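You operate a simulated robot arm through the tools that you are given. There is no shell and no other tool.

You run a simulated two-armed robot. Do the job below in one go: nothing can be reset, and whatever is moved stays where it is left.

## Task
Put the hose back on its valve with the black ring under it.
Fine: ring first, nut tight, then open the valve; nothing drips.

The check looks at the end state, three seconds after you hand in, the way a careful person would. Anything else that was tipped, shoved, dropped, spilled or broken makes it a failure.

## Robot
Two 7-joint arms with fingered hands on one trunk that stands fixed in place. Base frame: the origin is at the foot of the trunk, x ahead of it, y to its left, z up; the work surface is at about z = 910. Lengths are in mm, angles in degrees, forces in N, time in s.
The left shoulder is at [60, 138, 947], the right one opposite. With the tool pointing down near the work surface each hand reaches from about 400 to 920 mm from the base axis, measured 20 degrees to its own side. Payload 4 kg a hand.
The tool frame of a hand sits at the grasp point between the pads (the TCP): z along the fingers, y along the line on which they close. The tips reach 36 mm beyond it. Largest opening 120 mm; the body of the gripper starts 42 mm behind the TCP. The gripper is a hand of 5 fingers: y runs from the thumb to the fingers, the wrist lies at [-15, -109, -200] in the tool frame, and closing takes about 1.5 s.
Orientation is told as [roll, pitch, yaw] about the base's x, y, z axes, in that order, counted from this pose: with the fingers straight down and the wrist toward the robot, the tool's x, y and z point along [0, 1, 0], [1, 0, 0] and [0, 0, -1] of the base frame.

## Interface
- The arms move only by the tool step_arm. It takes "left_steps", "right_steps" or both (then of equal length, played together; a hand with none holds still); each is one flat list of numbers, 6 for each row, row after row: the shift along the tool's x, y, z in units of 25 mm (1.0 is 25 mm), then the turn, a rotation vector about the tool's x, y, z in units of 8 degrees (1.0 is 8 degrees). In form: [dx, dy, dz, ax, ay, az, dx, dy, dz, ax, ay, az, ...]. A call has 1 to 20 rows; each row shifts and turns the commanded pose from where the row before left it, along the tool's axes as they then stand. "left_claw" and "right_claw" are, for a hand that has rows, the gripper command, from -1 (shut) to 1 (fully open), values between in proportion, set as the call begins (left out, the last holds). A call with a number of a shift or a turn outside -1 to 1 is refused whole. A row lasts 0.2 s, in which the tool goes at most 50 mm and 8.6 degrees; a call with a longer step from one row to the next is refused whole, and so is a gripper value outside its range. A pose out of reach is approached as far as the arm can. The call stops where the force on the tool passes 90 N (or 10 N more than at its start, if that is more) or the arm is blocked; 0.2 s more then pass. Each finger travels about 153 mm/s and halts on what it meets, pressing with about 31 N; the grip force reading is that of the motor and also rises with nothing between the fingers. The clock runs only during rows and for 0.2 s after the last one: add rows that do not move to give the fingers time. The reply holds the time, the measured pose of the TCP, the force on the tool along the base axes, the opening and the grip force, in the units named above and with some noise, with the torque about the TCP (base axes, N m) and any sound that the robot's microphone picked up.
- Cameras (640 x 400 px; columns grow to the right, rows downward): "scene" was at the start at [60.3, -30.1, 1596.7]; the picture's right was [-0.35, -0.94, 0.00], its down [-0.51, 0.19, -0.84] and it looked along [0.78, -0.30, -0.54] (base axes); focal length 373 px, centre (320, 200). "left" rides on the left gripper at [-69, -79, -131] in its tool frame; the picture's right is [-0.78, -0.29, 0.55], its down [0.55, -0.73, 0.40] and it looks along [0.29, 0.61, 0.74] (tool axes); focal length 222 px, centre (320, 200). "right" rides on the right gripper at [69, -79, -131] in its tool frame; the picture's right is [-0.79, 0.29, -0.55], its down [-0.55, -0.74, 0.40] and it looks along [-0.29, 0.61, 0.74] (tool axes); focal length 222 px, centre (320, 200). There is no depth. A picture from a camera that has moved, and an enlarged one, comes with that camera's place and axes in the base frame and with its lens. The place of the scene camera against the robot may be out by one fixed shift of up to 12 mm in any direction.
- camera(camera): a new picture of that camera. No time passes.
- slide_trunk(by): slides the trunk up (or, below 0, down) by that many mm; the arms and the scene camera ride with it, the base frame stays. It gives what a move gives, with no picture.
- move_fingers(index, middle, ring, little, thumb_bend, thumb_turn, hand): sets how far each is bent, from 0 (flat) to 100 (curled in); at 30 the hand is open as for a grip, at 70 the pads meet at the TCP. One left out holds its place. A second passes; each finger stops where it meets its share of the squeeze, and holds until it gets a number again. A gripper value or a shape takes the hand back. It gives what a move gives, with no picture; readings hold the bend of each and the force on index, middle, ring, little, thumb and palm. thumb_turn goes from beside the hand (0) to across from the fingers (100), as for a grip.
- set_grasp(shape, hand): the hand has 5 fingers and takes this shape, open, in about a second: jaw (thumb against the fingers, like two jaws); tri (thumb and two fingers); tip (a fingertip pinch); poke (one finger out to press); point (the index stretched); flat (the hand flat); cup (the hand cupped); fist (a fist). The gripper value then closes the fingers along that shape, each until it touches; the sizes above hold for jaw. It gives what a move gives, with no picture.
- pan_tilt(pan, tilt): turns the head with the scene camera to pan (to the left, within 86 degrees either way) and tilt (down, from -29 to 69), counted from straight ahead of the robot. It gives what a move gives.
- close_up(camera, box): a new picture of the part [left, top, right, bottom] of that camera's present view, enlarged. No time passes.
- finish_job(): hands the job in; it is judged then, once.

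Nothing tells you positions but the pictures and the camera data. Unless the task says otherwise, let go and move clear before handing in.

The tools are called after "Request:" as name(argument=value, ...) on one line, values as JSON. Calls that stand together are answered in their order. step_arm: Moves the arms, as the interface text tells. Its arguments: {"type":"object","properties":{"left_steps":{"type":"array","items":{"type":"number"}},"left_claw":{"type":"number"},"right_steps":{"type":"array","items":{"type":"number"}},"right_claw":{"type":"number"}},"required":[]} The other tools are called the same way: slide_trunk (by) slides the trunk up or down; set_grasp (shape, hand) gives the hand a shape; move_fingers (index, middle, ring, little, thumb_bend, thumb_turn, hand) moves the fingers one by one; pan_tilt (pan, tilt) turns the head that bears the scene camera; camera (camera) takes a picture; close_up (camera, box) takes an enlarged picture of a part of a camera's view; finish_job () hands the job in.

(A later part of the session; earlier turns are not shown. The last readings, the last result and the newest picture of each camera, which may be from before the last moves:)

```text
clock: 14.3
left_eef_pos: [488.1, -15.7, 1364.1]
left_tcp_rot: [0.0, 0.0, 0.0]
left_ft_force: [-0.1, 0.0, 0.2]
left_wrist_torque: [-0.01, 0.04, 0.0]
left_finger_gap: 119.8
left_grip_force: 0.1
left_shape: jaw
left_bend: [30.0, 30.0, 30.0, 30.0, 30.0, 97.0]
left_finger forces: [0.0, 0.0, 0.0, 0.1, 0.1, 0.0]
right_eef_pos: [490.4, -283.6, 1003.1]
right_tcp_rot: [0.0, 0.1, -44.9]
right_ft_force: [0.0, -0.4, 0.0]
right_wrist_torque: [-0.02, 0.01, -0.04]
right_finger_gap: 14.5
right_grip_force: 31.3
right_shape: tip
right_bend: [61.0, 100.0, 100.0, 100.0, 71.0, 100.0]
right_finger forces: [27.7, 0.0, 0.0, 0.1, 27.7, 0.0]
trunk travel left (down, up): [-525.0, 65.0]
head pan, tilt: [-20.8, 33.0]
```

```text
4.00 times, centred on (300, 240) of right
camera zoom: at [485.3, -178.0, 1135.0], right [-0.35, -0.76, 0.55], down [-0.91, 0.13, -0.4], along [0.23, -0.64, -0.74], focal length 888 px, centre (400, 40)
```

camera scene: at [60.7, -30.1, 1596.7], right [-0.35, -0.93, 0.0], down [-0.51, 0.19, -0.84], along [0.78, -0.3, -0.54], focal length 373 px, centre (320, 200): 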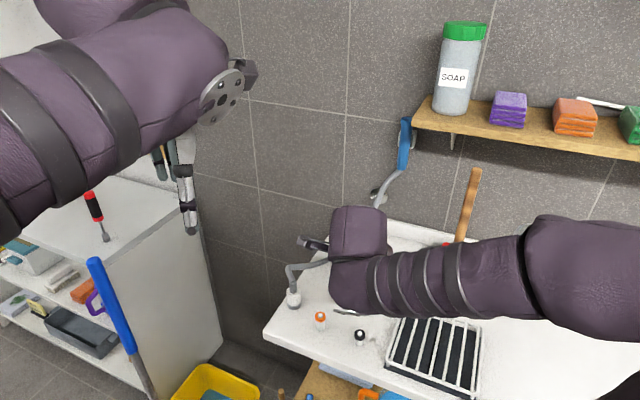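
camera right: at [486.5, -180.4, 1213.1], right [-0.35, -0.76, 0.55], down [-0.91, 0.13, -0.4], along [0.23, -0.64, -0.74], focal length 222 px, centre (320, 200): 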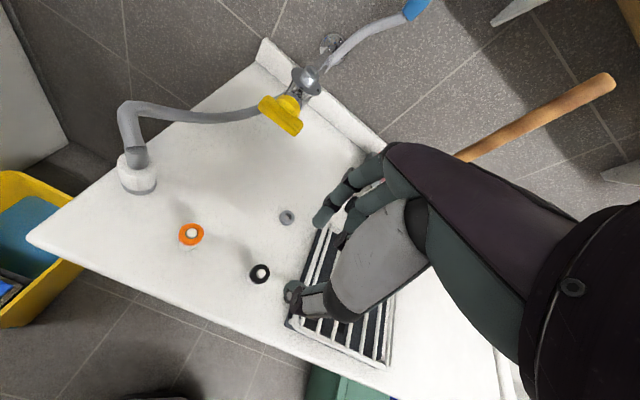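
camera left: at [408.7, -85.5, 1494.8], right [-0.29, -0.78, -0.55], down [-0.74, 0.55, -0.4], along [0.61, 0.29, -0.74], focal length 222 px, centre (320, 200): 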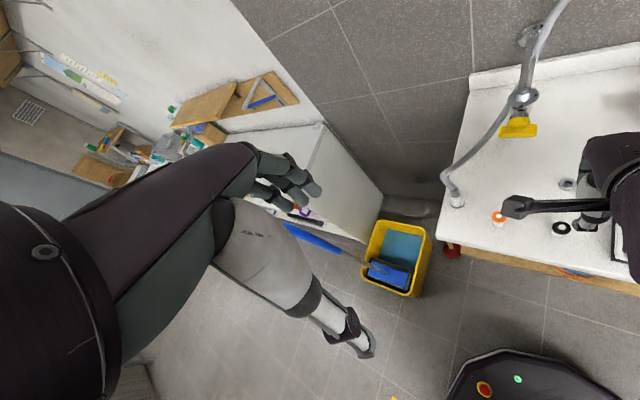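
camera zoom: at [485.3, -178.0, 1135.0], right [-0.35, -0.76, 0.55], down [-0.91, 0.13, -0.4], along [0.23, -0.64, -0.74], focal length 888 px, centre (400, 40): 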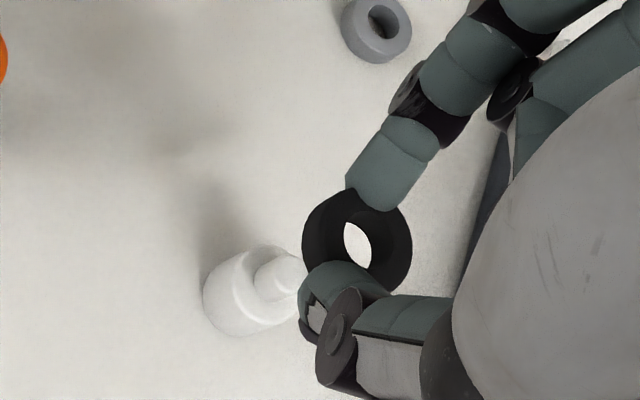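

The ring is held level and its stand stayed put. Next I'll raise to z≈1160 and carry it most of the way toward the valve's outlet, then check clearances.

Request:
step_arm(right_steps=[0, 0, -0.9, 0, 0, 0, 0, 0, -0.9, 0, 0, 0, 0, 0, -0.9, 0, 0, 0, 0, 0, -0.9, 0, 0, 0, 0, 0, -0.9, 0, 0, 0, 0, 0, -0.9, 0, 0, 0, 0, 0, -0.9, 0, 0, 0, 0.381, 0.95, 0, 0, 0, 0, 0.381, 0.95, 0, 0, 0, 0, 0.381, 0.95, 0, 0, 0, 0, 0.381, 0.95, 0, 0, 0, 0, 0.381, 0.95, 0, 0, 0, 0, 0.381, 0.95, 0, 0, 0, 0])

Request:
camera(camera="right")

Request:
camera(camera="scene")

Request:
close_up(camera="left", box=[440, 40, 640, 220])

```text
clock: 17.1
left_eef_pos: [488.6, -15.2, 1363.1]
left_tcp_rot: [0.0, 0.1, 0.0]
left_ft_force: [0.6, -0.2, 0.1]
left_wrist_torque: [-0.04, -0.04, 0.0]
left_finger_gap: 119.7
left_grip_force: 0.1
left_shape: jaw
left_bend: [30.0, 30.0, 30.0, 30.0, 30.0, 97.0]
left_finger forces: [0.0, 0.0, 0.0, 0.0, 0.0, 0.1]
right_eef_pos: [633.3, -346.9, 1160.0]
right_tcp_rot: [0.0, 0.1, -45.1]
right_ft_force: [-0.6, 0.1, -0.1]
right_wrist_torque: [-0.02, 0.04, -0.01]
right_finger_gap: 14.5
right_grip_force: 30.9
right_shape: tip
right_bend: [61.0, 100.0, 100.0, 100.0, 71.0, 100.0]
right_finger forces: [27.5, 0.1, 0.0, 0.1, 27.5, 0.0]
trunk travel left (down, up): [-525.0, 65.0]
head pan, tilt: [-20.8, 33.0]
```

```text
taken
camera right: at [628.1, -241.2, 1291.6], right [-0.35, -0.76, 0.55], down [-0.91, 0.13, -0.4], along [0.23, -0.64, -0.74], focal length 222 px, centre (320, 200)
```

right: 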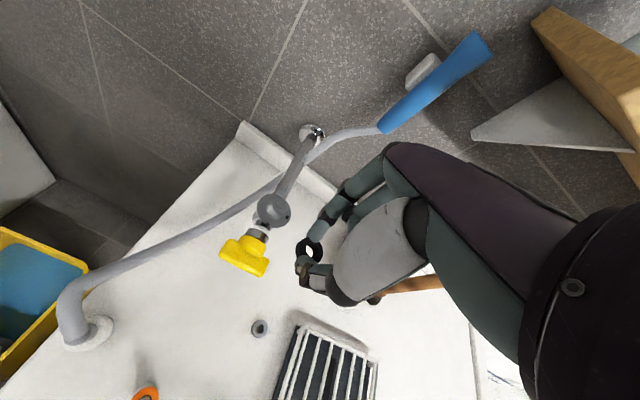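

```text
taken
camera scene: at [61.1, -30.1, 1596.7], right [-0.35, -0.93, 0.0], down [-0.51, 0.19, -0.84], along [0.78, -0.3, -0.54], focal length 373 px, centre (320, 200)
```

scene: 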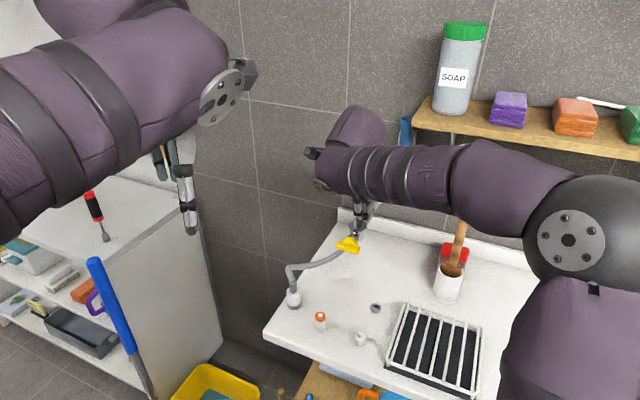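

```text
2.22 times, centred on (540, 130) of left
camera zoom: at [409.2, -85.5, 1494.6], right [-0.29, -0.78, -0.55], down [-0.74, 0.55, -0.4], along [0.61, 0.29, -0.74], focal length 494 px, centre (-169, 356)
```

zoom: 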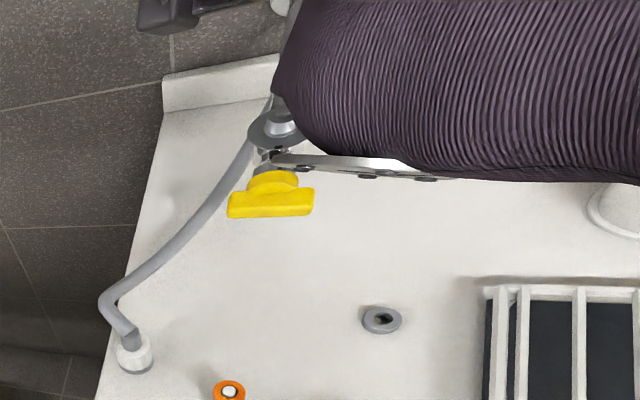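

Clear so far. I'll zoom the wrist camera on the valve outlet and the held ring to measure the nub's position from here.

Request:
close_up(camera="right", box=[250, 180, 330, 240])

Request:
close_up(camera="right", box=[280, 220, 340, 280])

```text
6.67 times, centred on (290, 210) of right
camera zoom: at [628.1, -241.2, 1291.6], right [-0.35, -0.76, 0.55], down [-0.91, 0.13, -0.4], along [0.23, -0.64, -0.74], focal length 1481 px, centre (520, 133)
```

zoom: 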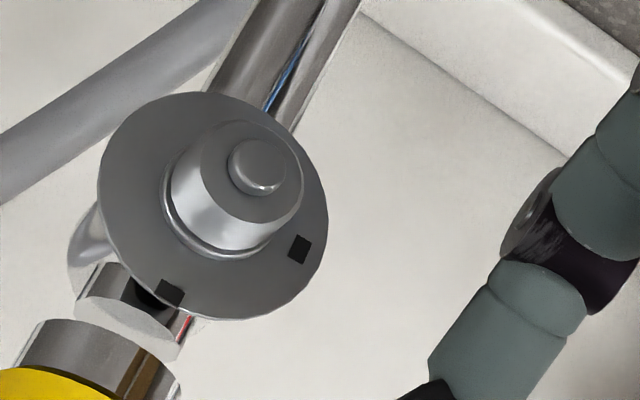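

```text
6.67 times, centred on (310, 250) of right
camera zoom: at [628.1, -241.2, 1291.6], right [-0.35, -0.76, 0.55], down [-0.91, 0.13, -0.4], along [0.23, -0.64, -0.74], focal length 1481 px, centre (387, -133)
```

zoom: 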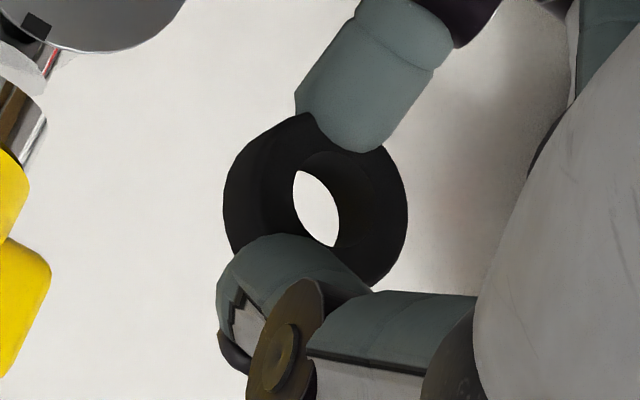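

The outlet is a tapered threaded stub with a ~11 mm nub, and the ring's hole is about 12 mm. I'll go over the nub, staying about 20 mm above it, and re-measure there.

Request:
step_arm(right_steps=[0.266, 0.67, 0, 0, 0, 0, 0.266, 0.67, 0, 0, 0, 0, 0.266, 0.67, 0, 0, 0, 0, 0.266, 0.67, 0, 0, 0, 0, 0, 0, 0.8, 0, 0, 0, 0, 0, 0.8, 0, 0, 0])

Request:
camera(camera="right")

Request:
close_up(camera="right", box=[270, 210, 350, 270])

Request:
close_up(camera="left", box=[480, 50, 580, 130])

Request:
close_up(camera="scene", box=[320, 180, 400, 260])

```text
clock: 18.5
left_eef_pos: [488.7, -15.9, 1363.1]
left_tcp_rot: [0.1, 0.0, 0.0]
left_ft_force: [-0.1, -0.3, -0.7]
left_wrist_torque: [0.02, 0.01, -0.01]
left_finger_gap: 119.4
left_grip_force: 0.0
left_shape: jaw
left_bend: [30.0, 30.0, 30.0, 30.0, 30.0, 97.0]
left_finger forces: [0.1, 0.1, 0.0, 0.0, 0.0, 0.1]
right_eef_pos: [697.4, -374.5, 1119.7]
right_tcp_rot: [0.0, 0.0, -45.0]
right_ft_force: [-0.6, 0.7, 0.3]
right_wrist_torque: [-0.01, 0.04, -0.04]
right_finger_gap: 14.4
right_grip_force: 30.8
right_shape: tip
right_bend: [61.0, 100.0, 100.0, 100.0, 71.0, 100.0]
right_finger forces: [27.4, 0.1, 0.0, 0.0, 27.5, 0.0]
trunk travel left (down, up): [-525.0, 65.0]
head pan, tilt: [-20.8, 33.0]
```

```text
taken
camera right: at [692.3, -269.0, 1251.5], right [-0.35, -0.76, 0.55], down [-0.91, 0.13, -0.4], along [0.23, -0.64, -0.74], focal length 222 px, centre (320, 200)
```

right: 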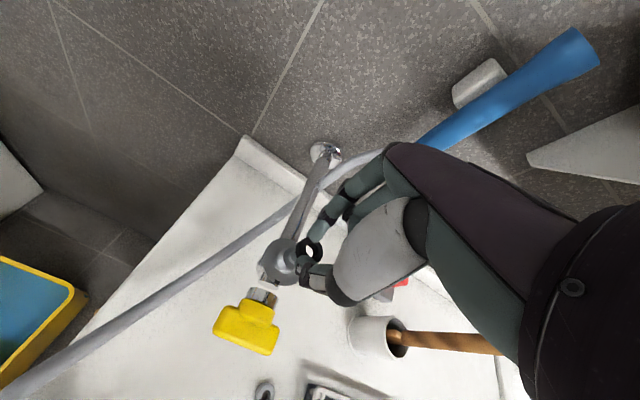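

```text
6.67 times, centred on (310, 240) of right
camera zoom: at [692.3, -269.0, 1251.5], right [-0.35, -0.76, 0.55], down [-0.91, 0.13, -0.4], along [0.23, -0.64, -0.74], focal length 1481 px, centre (387, -67)
```

zoom: 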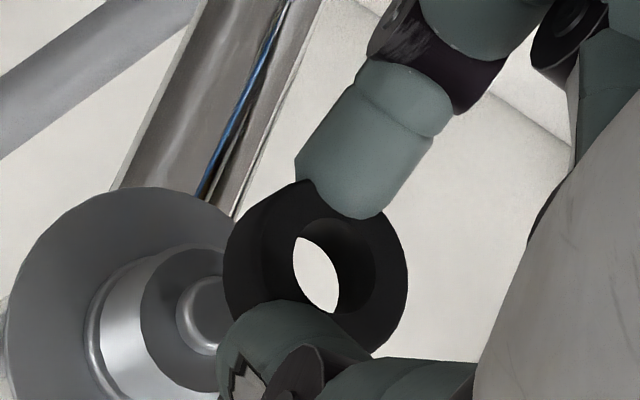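

```text
5.00 times, centred on (530, 90) of left
camera zoom: at [408.8, -85.6, 1494.8], right [-0.29, -0.78, -0.55], down [-0.74, 0.55, -0.4], along [0.61, 0.29, -0.74], focal length 1111 px, centre (-730, 750)
```

zoom: 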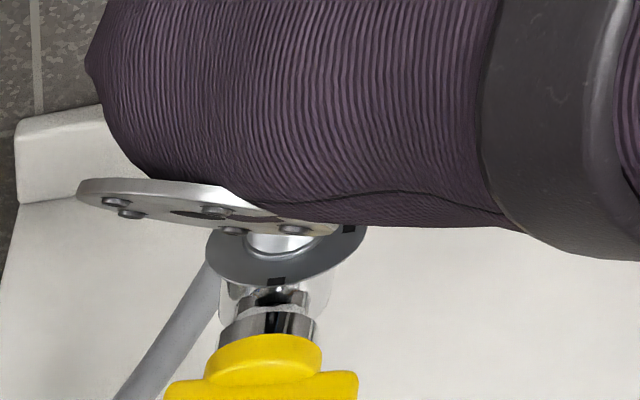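

```text
5.00 times, centred on (360, 220) of scene
camera zoom: at [60.8, -30.2, 1596.7], right [-0.35, -0.94, 0.0], down [-0.51, 0.19, -0.84], along [0.78, -0.3, -0.54], focal length 1866 px, centre (120, 100)
```

zoom: 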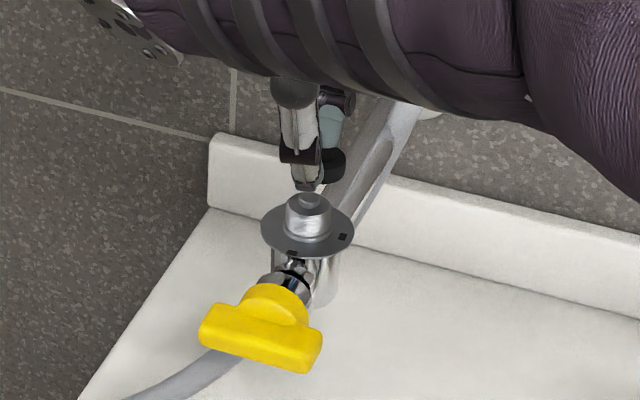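

The ring is nearly over the nub (offset about +1.4, −1.0 mm in tool x, y). I'll correct and lower 12 mm, then check again from both cameras.

Request:
step_arm(right_steps=[0.056, -0.04, 0.24, 0, 0, 0, 0, 0, 0.24, 0, 0, 0, 0, 0, 0, 0, 0, 0])

Request:
close_up(camera="right", box=[270, 210, 350, 270])

Request:
close_up(camera="scene", box=[340, 200, 380, 240])

```text
clock: 19.3
left_eef_pos: [489.2, -15.3, 1362.6]
left_tcp_rot: [0.0, 0.1, 0.0]
left_ft_force: [0.5, 0.0, -0.5]
left_wrist_torque: [-0.01, -0.01, 0.0]
left_finger_gap: 119.6
left_grip_force: 0.0
left_shape: jaw
left_bend: [30.0, 30.0, 30.0, 30.0, 30.0, 97.0]
left_finger forces: [0.1, 0.0, 0.0, 0.0, 0.1, 0.1]
right_eef_pos: [697.5, -371.8, 1108.4]
right_tcp_rot: [0.0, 0.0, -45.0]
right_ft_force: [-0.1, 0.3, 0.2]
right_wrist_torque: [-0.01, -0.01, 0.01]
right_finger_gap: 14.4
right_grip_force: 31.2
right_shape: tip
right_bend: [61.0, 100.0, 100.0, 100.0, 71.0, 100.0]
right_finger forces: [27.6, 0.0, 0.0, 0.0, 27.5, 0.0]
trunk travel left (down, up): [-525.0, 65.0]
head pan, tilt: [-20.8, 33.0]
```

```text
6.67 times, centred on (310, 240) of right
camera zoom: at [692.7, -266.8, 1240.3], right [-0.35, -0.76, 0.55], down [-0.91, 0.13, -0.4], along [0.23, -0.64, -0.74], focal length 1481 px, centre (387, -67)
```

zoom: 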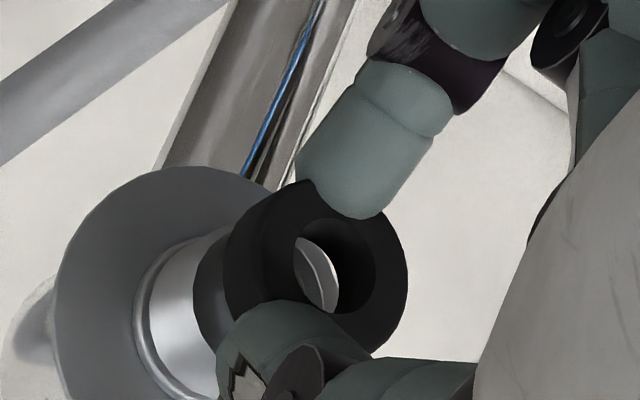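

```text
10.00 times, centred on (360, 220) of scene
camera zoom: at [60.4, -30.1, 1596.7], right [-0.35, -0.94, 0.0], down [-0.51, 0.19, -0.84], along [0.78, -0.3, -0.54], focal length 3732 px, centre (-80, 0)
```

zoom: 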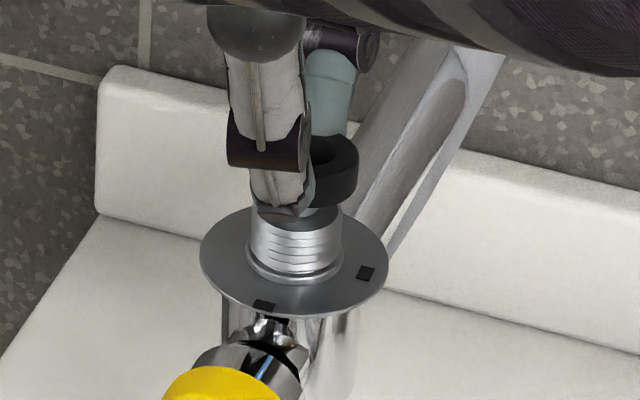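

I can see the nub through the ring's hole now. Zooming in tightly.

Request:
close_up(camera="right", box=[295, 228, 325, 258])

Request:
close_up(camera="scene", box=[350, 208, 370, 228])

```text
13.33 times, centred on (310, 243) of right
camera zoom: at [692.7, -266.8, 1240.3], right [-0.35, -0.76, 0.55], down [-0.91, 0.13, -0.4], along [0.23, -0.64, -0.74], focal length 2962 px, centre (453, -373)
```

zoom: 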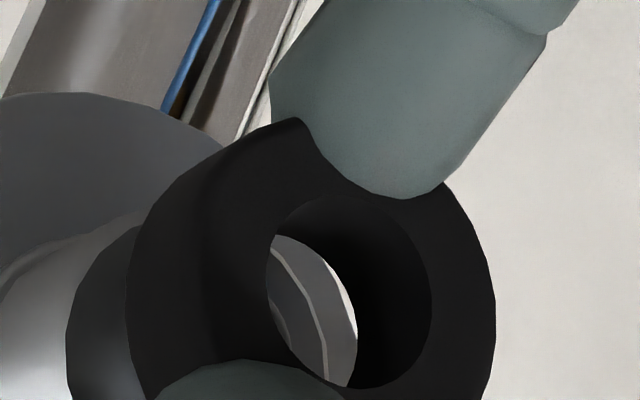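

```text
16.00 times, centred on (360, 218) of scene
camera zoom: at [60.4, -30.1, 1596.7], right [-0.35, -0.94, 0.0], down [-0.51, 0.19, -0.84], along [0.78, -0.3, -0.54], focal length 5972 px, centre (-320, -88)
```

zoom: 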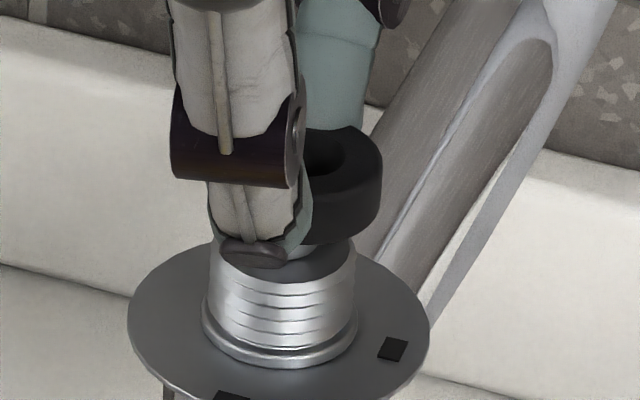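

The ring hole and nub look aligned to about 1 mm. I'll apply half of the measured correction and lower in small steps while watching the force.

Request:
step_arm(right_steps=[0.028, -0.012, 0.08, 0, 0, 0, 0, 0, 0.08, 0, 0, 0, 0, 0, 0, 0, 0, 0])

Request:
close_up(camera="right", box=[295, 228, 325, 258])

Request:
close_up(camera="scene", box=[350, 208, 370, 228])

```text
clock: 20.1
left_eef_pos: [487.9, -16.9, 1364.3]
left_tcp_rot: [0.1, 0.0, 0.0]
left_ft_force: [-0.1, -0.4, -1.3]
left_wrist_torque: [0.04, 0.0, 0.01]
left_finger_gap: 119.6
left_grip_force: 0.1
left_shape: jaw
left_bend: [30.0, 30.0, 30.0, 30.0, 30.0, 97.0]
left_finger forces: [0.0, 0.0, 0.0, 0.0, 0.0, 0.0]
right_eef_pos: [698.8, -372.2, 1105.2]
right_tcp_rot: [0.0, 0.0, -45.0]
right_ft_force: [0.9, -0.2, -0.3]
right_wrist_torque: [0.02, 0.02, -0.02]
right_finger_gap: 14.2
right_grip_force: 31.3
right_shape: tip
right_bend: [61.0, 100.0, 100.0, 100.0, 71.0, 100.0]
right_finger forces: [27.5, 0.0, 0.0, 0.0, 27.5, 0.1]
trunk travel left (down, up): [-525.0, 65.0]
head pan, tilt: [-20.8, 33.0]
```

```text
13.33 times, centred on (310, 243) of right
camera zoom: at [692.9, -266.0, 1236.5], right [-0.35, -0.76, 0.55], down [-0.91, 0.13, -0.4], along [0.23, -0.64, -0.74], focal length 2962 px, centre (453, -373)
```

zoom: 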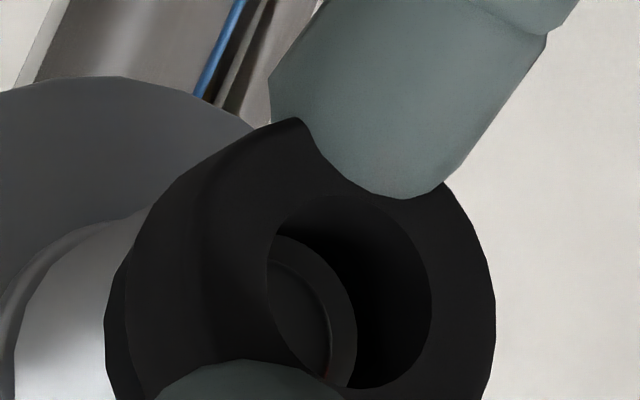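

```text
16.00 times, centred on (360, 218) of scene
camera zoom: at [60.4, -30.1, 1596.7], right [-0.35, -0.94, 0.0], down [-0.51, 0.19, -0.84], along [0.78, -0.3, -0.54], focal length 5972 px, centre (-320, -88)
```

zoom: 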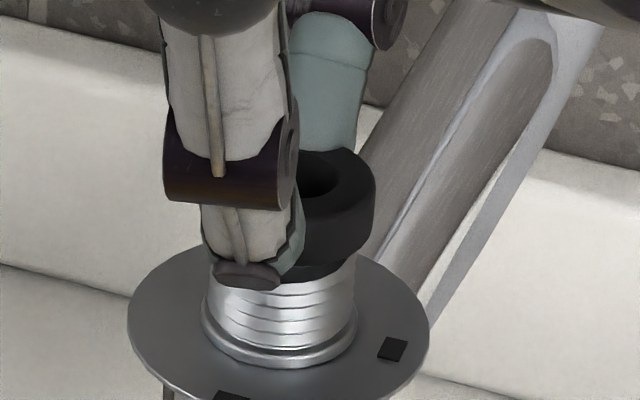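

Still no contact force, and both views say within a millimetre. A small +x nudge, then lower in 2 mm steps.

Request:
step_arm(right_steps=[0.02, 0, 0.06, 0, 0, 0, 0, 0, 0.06, 0, 0, 0, 0, 0, 0, 0, 0, 0])

Request:
close_up(camera="right", box=[295, 228, 325, 258])

Request:
close_up(camera="scene", box=[350, 208, 370, 228])

```text
clock: 20.9
left_eef_pos: [487.7, -14.4, 1362.6]
left_tcp_rot: [0.0, 0.0, 0.0]
left_ft_force: [-0.9, 0.8, -0.4]
left_wrist_torque: [0.02, 0.01, 0.01]
left_finger_gap: 119.7
left_grip_force: 0.0
left_shape: jaw
left_bend: [30.0, 30.0, 30.0, 30.0, 30.0, 97.0]
left_finger forces: [0.1, 0.1, 0.1, 0.0, 0.0, 0.0]
right_eef_pos: [697.5, -370.1, 1102.6]
right_tcp_rot: [-0.1, 0.0, -44.9]
right_ft_force: [-2.6, 3.2, 1.0]
right_wrist_torque: [0.09, 0.16, 0.04]
right_finger_gap: 14.6
right_grip_force: 31.4
right_shape: tip
right_bend: [61.0, 100.0, 100.0, 100.0, 71.0, 100.0]
right_finger forces: [26.8, 0.1, 0.1, 0.1, 30.9, 0.0]
trunk travel left (down, up): [-525.0, 65.0]
head pan, tilt: [-20.8, 33.0]
```

```text
13.33 times, centred on (310, 243) of right
camera zoom: at [692.8, -264.9, 1233.8], right [-0.35, -0.76, 0.55], down [-0.91, 0.13, -0.4], along [0.23, -0.64, -0.74], focal length 2962 px, centre (453, -373)
```

zoom: 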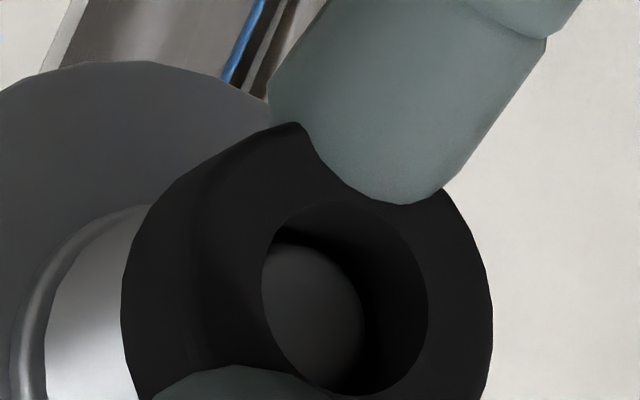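

```text
16.00 times, centred on (360, 218) of scene
camera zoom: at [59.9, -29.6, 1596.7], right [-0.35, -0.94, 0.0], down [-0.51, 0.19, -0.84], along [0.78, -0.3, -0.54], focal length 5972 px, centre (-320, -88)
```

zoom: 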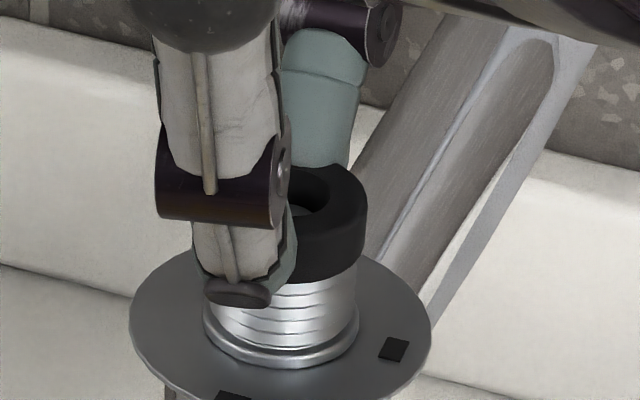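

The nub is entering the ring's hole, pushing it slightly toward −y (4 N). I'll yield 1 mm that way and keep lowering.

Request:
step_arm(right_steps=[0, -0.04, 0.04, 0, 0, 0, 0, 0, 0.06, 0, 0, 0, 0, 0, 0, 0, 0, 0])

Request:
close_up(camera="right", box=[295, 228, 325, 258])

Request:
close_up(camera="scene", box=[350, 208, 370, 228])

```text
clock: 21.7
left_eef_pos: [488.4, -15.5, 1364.0]
left_tcp_rot: [0.0, 0.0, 0.0]
left_ft_force: [0.1, -0.5, -0.2]
left_wrist_torque: [-0.02, -0.04, 0.04]
left_finger_gap: 119.7
left_grip_force: 0.1
left_shape: jaw
left_bend: [30.0, 30.0, 30.0, 30.0, 30.0, 97.0]
left_finger forces: [0.0, 0.0, 0.0, 0.0, 0.1, 0.1]
right_eef_pos: [698.3, -369.9, 1101.1]
right_tcp_rot: [0.0, -0.2, -45.0]
right_ft_force: [-1.0, -0.3, 9.1]
right_wrist_torque: [-0.07, -0.04, 0.01]
right_finger_gap: 15.2
right_grip_force: 30.8
right_shape: tip
right_bend: [61.0, 100.0, 100.0, 100.0, 71.0, 100.0]
right_finger forces: [29.6, 0.0, 0.0, 0.0, 29.9, 0.0]
trunk travel left (down, up): [-525.0, 65.0]
head pan, tilt: [-20.8, 33.0]
```

```text
13.33 times, centred on (310, 243) of right
camera zoom: at [692.1, -264.4, 1232.9], right [-0.35, -0.76, 0.55], down [-0.91, 0.13, -0.4], along [0.23, -0.64, -0.74], focal length 2962 px, centre (453, -373)
```

zoom: 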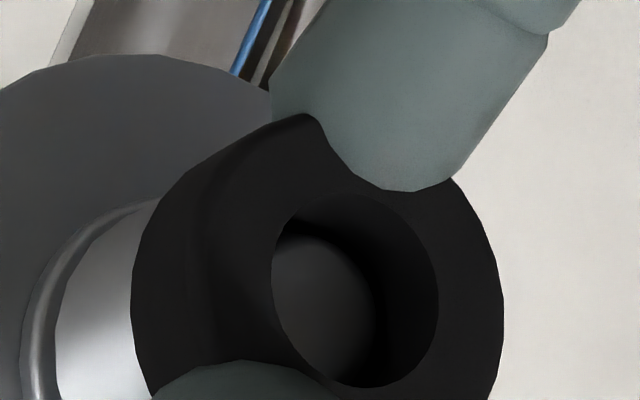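

```text
16.00 times, centred on (360, 218) of scene
camera zoom: at [59.5, -29.7, 1596.9], right [-0.35, -0.93, 0.0], down [-0.51, 0.19, -0.84], along [0.78, -0.3, -0.54], focal length 5972 px, centre (-320, -88)
```

zoom: 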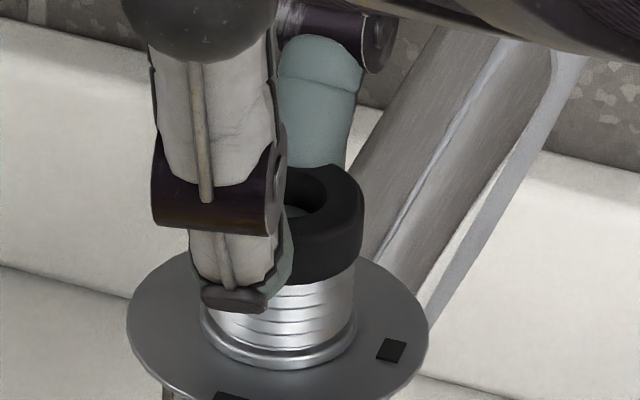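

Vertical force rose to 9 N. I'll check closely whether the ring is fully down on the stub's shoulder or perched on the nub.

Request:
close_up(camera="scene", box=[354, 212, 366, 222])

Request:
close_up(camera="right", box=[285, 225, 330, 265])

```text
16.00 times, centred on (360, 217) of scene
camera zoom: at [59.5, -29.7, 1596.9], right [-0.35, -0.93, 0.0], down [-0.51, 0.19, -0.84], along [0.78, -0.3, -0.54], focal length 5972 px, centre (-320, -72)
```

zoom: 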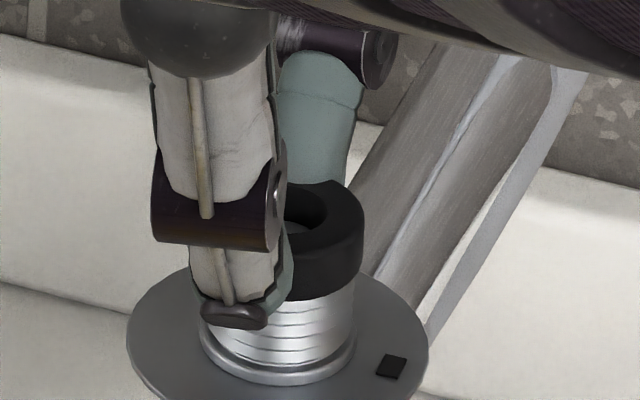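

```text
10.00 times, centred on (308, 245) of right
camera zoom: at [692.1, -264.4, 1232.9], right [-0.35, -0.76, 0.55], down [-0.91, 0.13, -0.4], along [0.23, -0.64, -0.74], focal length 2221 px, centre (445, -250)
```

zoom: 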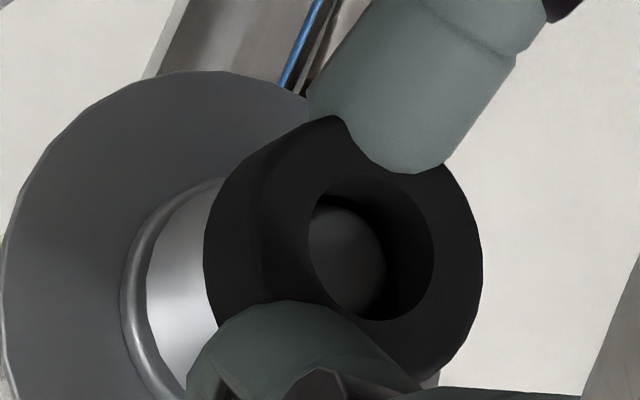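

The ring's lower face sits directly on the stub with the nub visible inside the hole. I'll relieve the downward push slightly, open the fingers, and look.

Request:
step_arm(right_steps=[0, 0, -0.06, 0, 0, 0, 0, 0, 0, 0, 0, 0])

Request:
step_arm(right_steps=[0, 0, 0, 0, 0, 0, 0, 0, 0, 0, 0, 0, 0, 0, 0, 0, 0, 0], right_claw=-0.4)

Request:
close_up(camera="right", box=[275, 215, 335, 265])

Request:
close_up(camera="scene", box=[348, 206, 372, 230])

```text
clock: 22.3
left_eef_pos: [488.6, -14.7, 1363.7]
left_tcp_rot: [-0.1, 0.0, 0.0]
left_ft_force: [-0.9, -0.2, -1.2]
left_wrist_torque: [-0.05, 0.03, 0.0]
left_finger_gap: 119.7
left_grip_force: 0.0
left_shape: jaw
left_bend: [30.0, 30.0, 30.0, 30.0, 30.0, 97.0]
left_finger forces: [0.0, 0.1, 0.1, 0.0, 0.0, 0.0]
right_eef_pos: [696.7, -369.9, 1100.7]
right_tcp_rot: [0.0, -0.1, -45.0]
right_ft_force: [-0.4, -1.0, 6.3]
right_wrist_torque: [-0.03, -0.03, 0.02]
right_finger_gap: 15.3
right_grip_force: 30.9
right_shape: tip
right_bend: [61.0, 100.0, 100.0, 100.0, 71.0, 100.0]
right_finger forces: [29.9, 0.0, 0.1, 0.0, 29.2, 0.0]
trunk travel left (down, up): [-525.0, 65.0]
head pan, tilt: [-20.8, 33.0]
```

```text
clock: 23.1
left_eef_pos: [488.8, -15.8, 1362.7]
left_tcp_rot: [0.0, 0.0, -0.1]
left_ft_force: [0.3, 1.1, 0.8]
left_wrist_torque: [-0.01, 0.02, -0.02]
left_finger_gap: 120.0
left_grip_force: 0.1
left_shape: jaw
left_bend: [30.0, 30.0, 30.0, 30.0, 30.0, 97.0]
left_finger forces: [0.0, 0.1, 0.0, 0.0, 0.1, 0.0]
right_eef_pos: [699.0, -369.4, 1100.1]
right_tcp_rot: [0.0, 0.1, -45.0]
right_ft_force: [-0.8, 0.5, -0.1]
right_wrist_torque: [0.0, 0.01, 0.02]
right_finger_gap: 35.8
right_grip_force: 0.0
right_shape: tip
right_bend: [52.0, 98.0, 99.0, 99.0, 68.0, 100.0]
right_finger forces: [0.0, 0.0, 0.1, 0.0, 0.0, 0.0]
trunk travel left (down, up): [-525.0, 65.0]
head pan, tilt: [-20.8, 33.0]
```

```text
8.00 times, centred on (305, 240) of right
camera zoom: at [692.8, -264.3, 1232.5], right [-0.35, -0.76, 0.55], down [-0.91, 0.13, -0.4], along [0.23, -0.64, -0.74], focal length 1777 px, centre (440, -120)
```

zoom: 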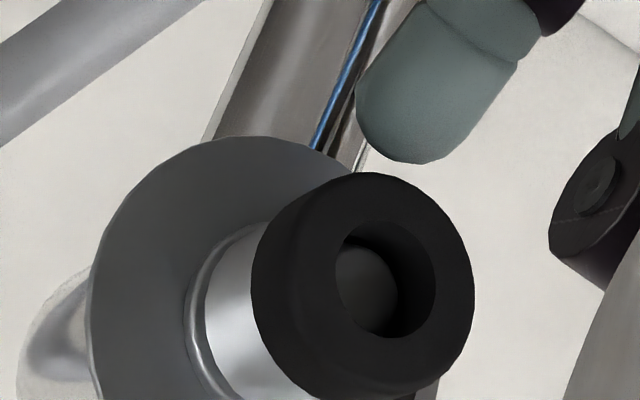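

```text
16.00 times, centred on (360, 218) of scene
camera zoom: at [60.4, -30.1, 1596.7], right [-0.35, -0.94, 0.0], down [-0.51, 0.19, -0.84], along [0.78, -0.3, -0.54], focal length 5972 px, centre (-320, -88)
```

zoom: 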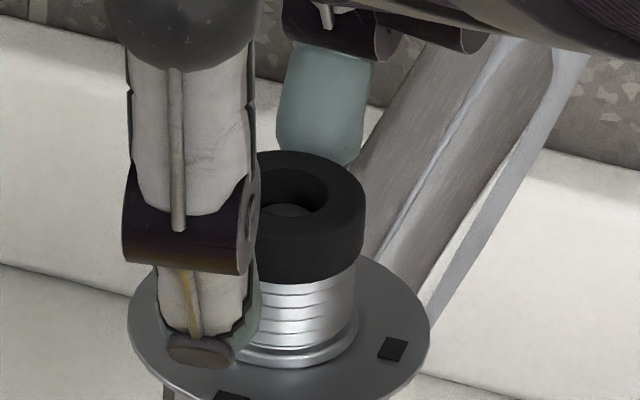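

Ring is resting on the stub around the nub. I'll raise the hand straight up and check it's seated level.

Request:
step_arm(right_steps=[0, 0, -0.3, 0, 0, 0, 0, 0, -0.5, 0, 0, 0, 0, 0, -0.8, 0, 0, 0, 0, 0, -0.8, 0, 0, 0, 0, -0.5, -0.5, 0, 0, 0, 0, -0.9, -0.2, 0, 0, 0, 0, -0.9, -0.2, 0, 0, 0])

Request:
close_up(camera="right", box=[250, 150, 310, 210])

Request:
close_up(camera="scene", box=[348, 206, 372, 230])

Request:
camera(camera="right")

```text
clock: 24.7
left_eef_pos: [487.6, -15.3, 1363.3]
left_tcp_rot: [0.0, 0.0, 0.0]
left_ft_force: [0.7, 0.3, 0.4]
left_wrist_torque: [-0.03, 0.02, 0.01]
left_finger_gap: 119.7
left_grip_force: 0.0
left_shape: jaw
left_bend: [30.0, 30.0, 30.0, 30.0, 30.0, 97.0]
left_finger forces: [0.0, 0.0, 0.0, 0.0, 0.1, 0.0]
right_eef_pos: [657.9, -326.7, 1183.4]
right_tcp_rot: [0.0, 0.0, -45.1]
right_ft_force: [0.6, 0.0, -0.2]
right_wrist_torque: [-0.01, 0.0, 0.05]
right_finger_gap: 35.8
right_grip_force: 0.0
right_shape: tip
right_bend: [52.0, 98.0, 99.0, 99.0, 68.0, 100.0]
right_finger forces: [0.0, 0.0, 0.1, 0.0, 0.0, 0.0]
trunk travel left (down, up): [-525.0, 65.0]
head pan, tilt: [-20.8, 33.0]
```

```text
6.67 times, centred on (280, 180) of right
camera zoom: at [652.5, -222.6, 1315.0], right [-0.35, -0.76, 0.55], down [-0.91, 0.13, -0.4], along [0.23, -0.64, -0.74], focal length 1481 px, centre (587, 333)
```

zoom: 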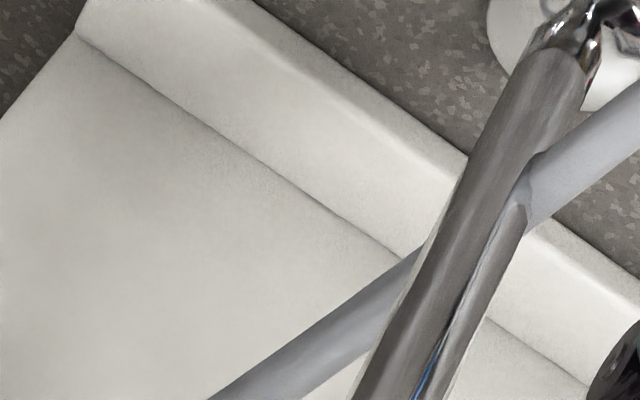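

```text
16.00 times, centred on (360, 218) of scene
camera zoom: at [59.8, -29.8, 1596.8], right [-0.35, -0.94, 0.0], down [-0.51, 0.19, -0.84], along [0.78, -0.3, -0.54], focal length 5972 px, centre (-320, -88)
```

zoom: 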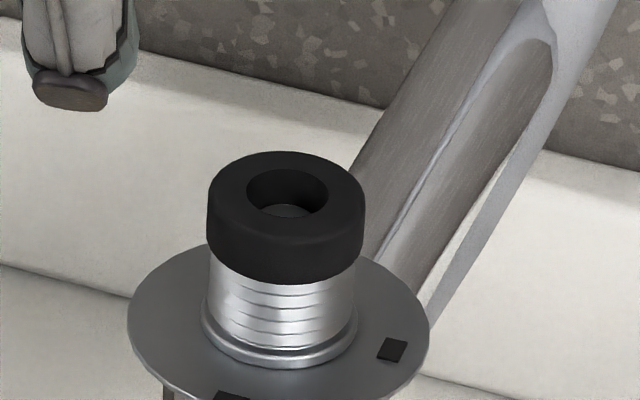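

```text
taken
camera right: at [652.5, -222.6, 1315.0], right [-0.35, -0.76, 0.55], down [-0.91, 0.13, -0.4], along [0.23, -0.64, -0.74], focal length 222 px, centre (320, 200)
```

right: 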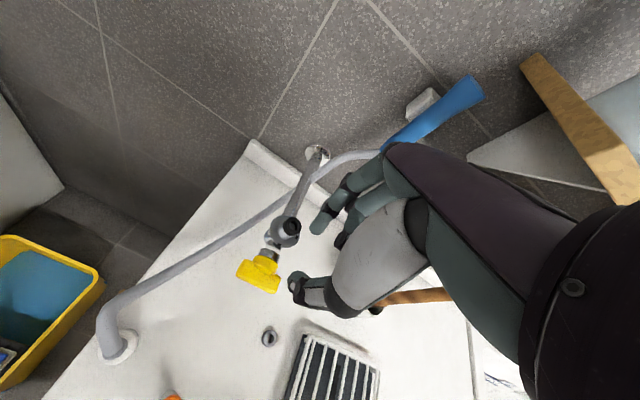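

The ring is seated level and concentric on the stub. Now the hose: I'll look at its nut end closely from both wrist cameras.

Request:
close_up(camera="right", box=[80, 270, 180, 380])

Request:
close_up(camera="scene", box=[270, 240, 350, 320])

Request:
close_up(camera="left", box=[430, 0, 570, 230])

Request:
close_up(camera="scene", box=[280, 100, 420, 320])

```text
3.64 times, centred on (130, 325) of right
camera zoom: at [652.5, -222.6, 1315.0], right [-0.35, -0.76, 0.55], down [-0.91, 0.13, -0.4], along [0.23, -0.64, -0.74], focal length 808 px, centre (1011, -254)
```

zoom: 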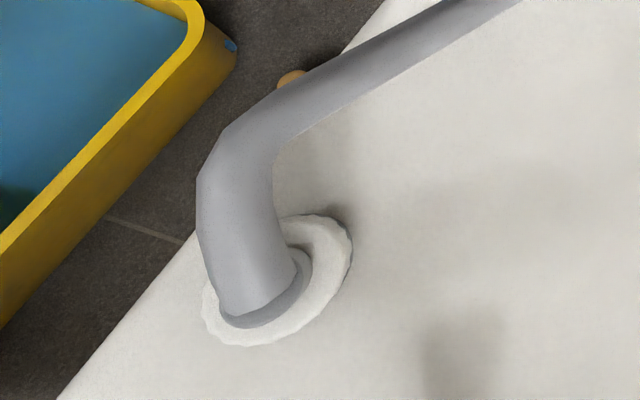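

```text
5.00 times, centred on (310, 280) of scene
camera zoom: at [59.8, -29.8, 1596.8], right [-0.35, -0.94, 0.0], down [-0.51, 0.19, -0.84], along [0.78, -0.3, -0.54], focal length 1866 px, centre (370, -200)
```

zoom: 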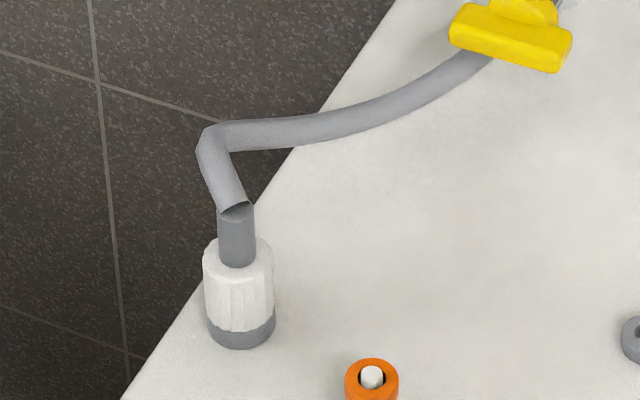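

```text
1.74 times, centred on (500, 115) of left
camera zoom: at [407.8, -85.2, 1495.1], right [-0.29, -0.78, -0.55], down [-0.73, 0.55, -0.4], along [0.61, 0.29, -0.74], focal length 386 px, centre (7, 348)
```

zoom: 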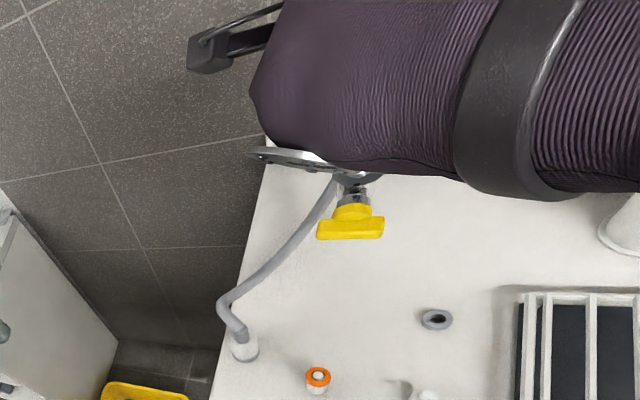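

```text
1.82 times, centred on (350, 210) of scene
camera zoom: at [59.8, -29.8, 1596.8], right [-0.35, -0.94, 0.0], down [-0.51, 0.19, -0.84], along [0.78, -0.3, -0.54], focal length 679 px, centre (266, 182)
```

zoom: 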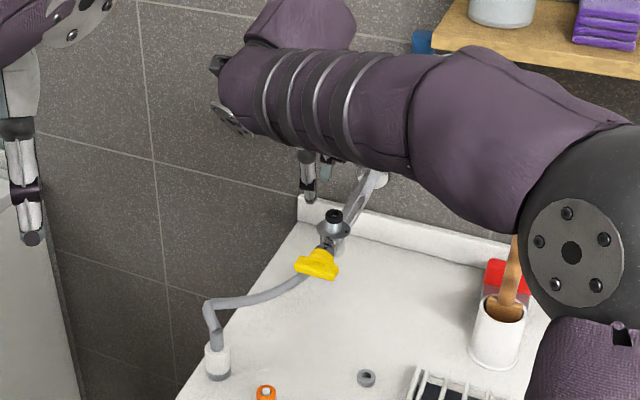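

The ring is placed. For the hose nut I'd rather use the left hand, leaning so the hose can rise free of the palm. First I'll retreat the right hand to where its camera can watch, and shape the left hand into a three-finger grasp.

Request:
step_arm(right_steps=[0, -0.4, -0.8, 0, 0, 0, -0.964, -0.382, -0.4, 0, 0, 0, -0.964, -0.382, -0.4, 0, 0, 0, -0.964, -0.382, -0.4, 0, 0, 0, -0.964, -0.382, -0.4, 0, 0, 0, -0.964, -0.382, -0.4, 0, 0, 0, -0.964, -0.382, -0.4, 0, 0, 0, -0.964, -0.382, -0.4, 0, 0, 0, -0.964, -0.382, -0.4, 0, 0, 0, -0.964, 0, -0.4, 0, 0, 0, -0.964, 0, -0.4, 0, 0, 0, 0, 0, 0, 0, 0, -0.9375, 0, 0, 0, 0, 0, -0.9375, 0, 0, 0, 0, 0, -0.9375, 0, 0, 0, 0, 0, -0.9375, 0, 0, 0, 0, 0, -0.9375, 0, 0, 0, 0, 0, -0.9375])

Request:
set_grasp(hand="left", shape="tri")

Request:
camera(camera="left")

Request:
camera(camera="right")

Request:
camera(camera="scene")

```text
clock: 28.3
left_eef_pos: [488.5, -15.8, 1363.6]
left_tcp_rot: [0.0, 0.1, 0.0]
left_ft_force: [0.0, -0.1, -0.4]
left_wrist_torque: [0.0, -0.02, 0.04]
left_finger_gap: 119.5
left_grip_force: 0.1
left_shape: jaw
left_bend: [30.0, 30.0, 30.0, 30.0, 30.0, 97.0]
left_finger forces: [0.0, 0.1, 0.0, 0.0, 0.0, 0.0]
right_eef_pos: [425.3, -438.6, 1303.4]
right_tcp_rot: [0.0, -0.1, 0.1]
right_ft_force: [0.4, 0.5, 0.7]
right_wrist_torque: [0.01, 0.0, 0.01]
right_finger_gap: 35.9
right_grip_force: 0.2
right_shape: tip
right_bend: [52.0, 98.0, 99.0, 99.0, 68.0, 100.0]
right_finger forces: [0.1, 0.1, 0.1, 0.0, 0.0, 0.1]
trunk travel left (down, up): [-525.0, 65.0]
head pan, tilt: [-20.8, 33.0]
```

```text
clock: 29.2
left_eef_pos: [487.6, -14.6, 1362.9]
left_tcp_rot: [0.0, 0.1, 0.1]
left_ft_force: [0.3, 0.1, 0.7]
left_wrist_torque: [-0.05, 0.0, 0.0]
left_finger_gap: 119.6
left_grip_force: 0.1
left_shape: tri
left_bend: [30.0, 30.0, 99.0, 99.0, 30.0, 97.0]
left_finger forces: [0.0, 0.0, 0.0, 0.0, 0.1, 0.0]
right_eef_pos: [426.5, -438.0, 1302.0]
right_tcp_rot: [0.0, 0.0, 0.0]
right_ft_force: [-0.3, -0.2, -0.7]
right_wrist_torque: [0.0, 0.01, 0.02]
right_finger_gap: 35.9
right_grip_force: 0.0
right_shape: tip
right_bend: [52.0, 98.0, 99.0, 99.0, 68.0, 100.0]
right_finger forces: [0.0, 0.0, 0.0, 0.0, 0.0, 0.0]
trunk travel left (down, up): [-525.0, 65.0]
head pan, tilt: [-20.8, 33.0]
```

```text
taken
camera left: at [408.4, -85.5, 1494.9], right [-0.29, -0.78, -0.55], down [-0.73, 0.55, -0.4], along [0.61, 0.29, -0.74], focal length 222 px, centre (320, 200)
```

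left: 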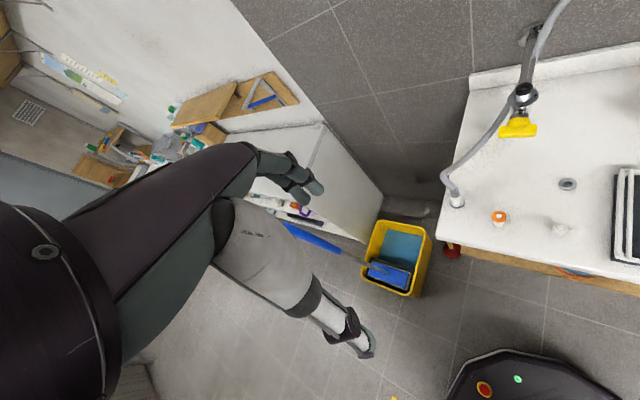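

```text
taken
camera right: at [348.1, -367.9, 1435.3], right [0.29, -0.79, 0.55], down [-0.74, -0.55, -0.4], along [0.61, -0.29, -0.74], focal length 222 px, centre (320, 200)
```

right: 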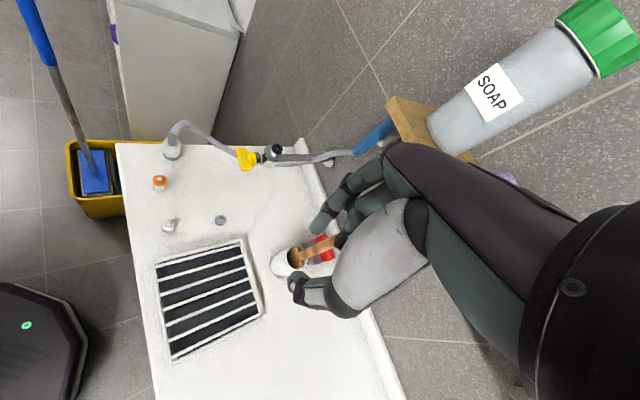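

```text
taken
camera scene: at [60.3, -30.1, 1596.7], right [-0.35, -0.94, 0.0], down [-0.51, 0.19, -0.84], along [0.78, -0.3, -0.54], focal length 373 px, centre (320, 200)
```

scene: 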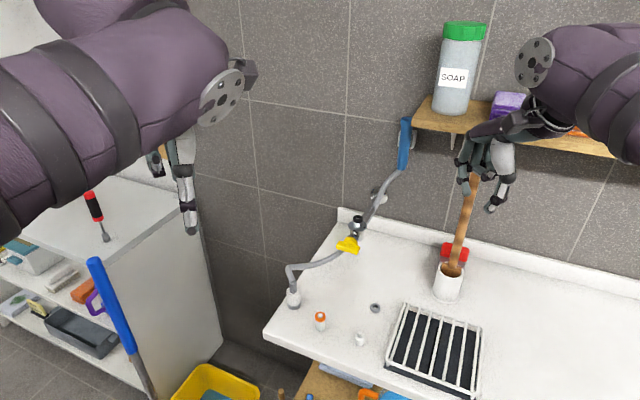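

Right hand is parked as an observer. I'll part-close the left tri-grasp in the air to see how its index, middle and thumb tips line up.

Request:
step_arm(left_steps=[0, 0, 0, 0, 0, 0, 0, 0, 0, 0, 0, 0, 0, 0, 0, 0, 0, 0, 0, 0, 0, 0, 0, 0, 0, 0, 0, 0, 0, 0], left_claw=-0.5)

Request:
close_up(camera="left", box=[230, 130, 400, 300])

Request:
close_up(camera="scene", box=[150, 130, 230, 240])

Request:
close_up(camera="right", box=[100, 100, 320, 240])

```text
clock: 30.4
left_eef_pos: [489.1, -15.6, 1363.2]
left_tcp_rot: [0.0, 0.0, -0.1]
left_ft_force: [0.4, -0.2, 0.6]
left_wrist_torque: [-0.03, -0.01, -0.01]
left_finger_gap: 30.3
left_grip_force: 0.1
left_shape: tri
left_bend: [54.0, 57.0, 99.0, 99.0, 68.0, 100.0]
left_finger forces: [0.0, 0.0, 0.1, 0.0, 0.1, 0.0]
right_eef_pos: [426.4, -437.6, 1304.2]
right_tcp_rot: [0.0, -0.1, 0.0]
right_ft_force: [0.5, 0.2, -0.3]
right_wrist_torque: [0.01, 0.0, 0.01]
right_finger_gap: 35.9
right_grip_force: 0.0
right_shape: tip
right_bend: [52.0, 98.0, 99.0, 99.0, 68.0, 100.0]
right_finger forces: [0.0, 0.1, 0.0, 0.0, 0.0, 0.0]
trunk travel left (down, up): [-525.0, 65.0]
head pan, tilt: [-20.8, 33.0]
```

```text
2.35 times, centred on (315, 215) of left
camera zoom: at [408.4, -85.5, 1494.9], right [-0.29, -0.78, -0.55], down [-0.73, 0.55, -0.4], along [0.61, 0.29, -0.74], focal length 523 px, centre (332, 165)
```

zoom: 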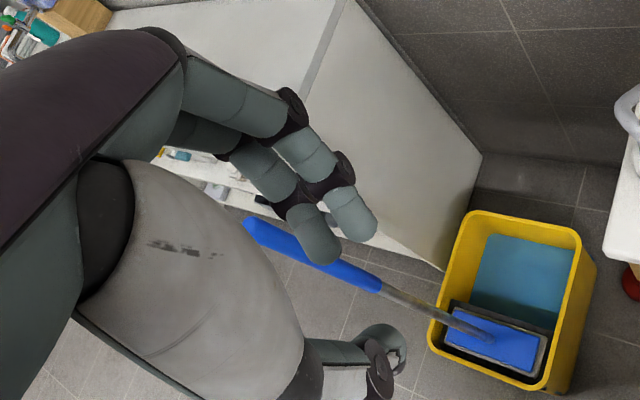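

```text
3.64 times, centred on (190, 185) of scene
camera zoom: at [60.3, -30.1, 1596.7], right [-0.35, -0.94, 0.0], down [-0.51, 0.19, -0.84], along [0.78, -0.3, -0.54], focal length 1357 px, centre (793, 254)
```

zoom: 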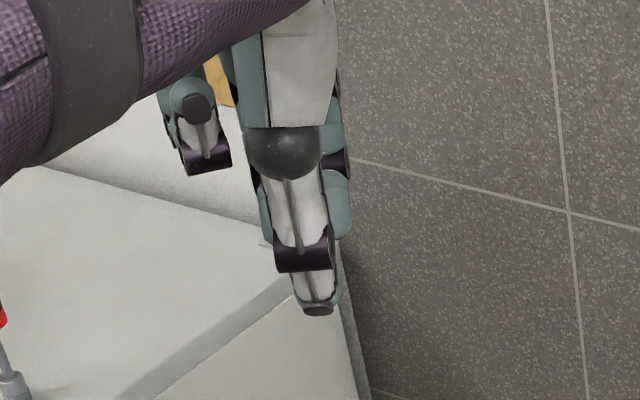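

```text
2.86 times, centred on (210, 170) of right
camera zoom: at [348.0, -368.0, 1435.3], right [0.29, -0.79, 0.55], down [-0.74, -0.55, -0.4], along [0.61, -0.29, -0.74], focal length 635 px, centre (634, 286)
```

zoom: 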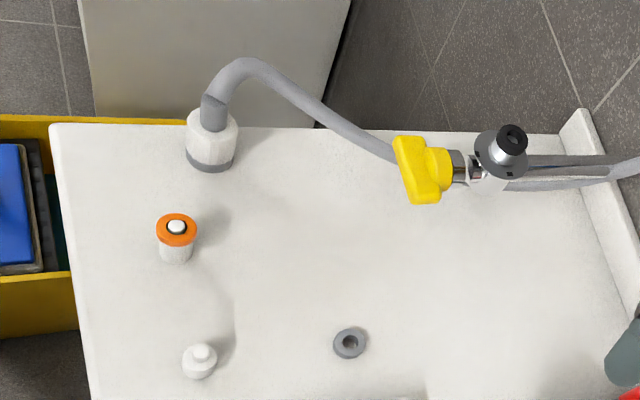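

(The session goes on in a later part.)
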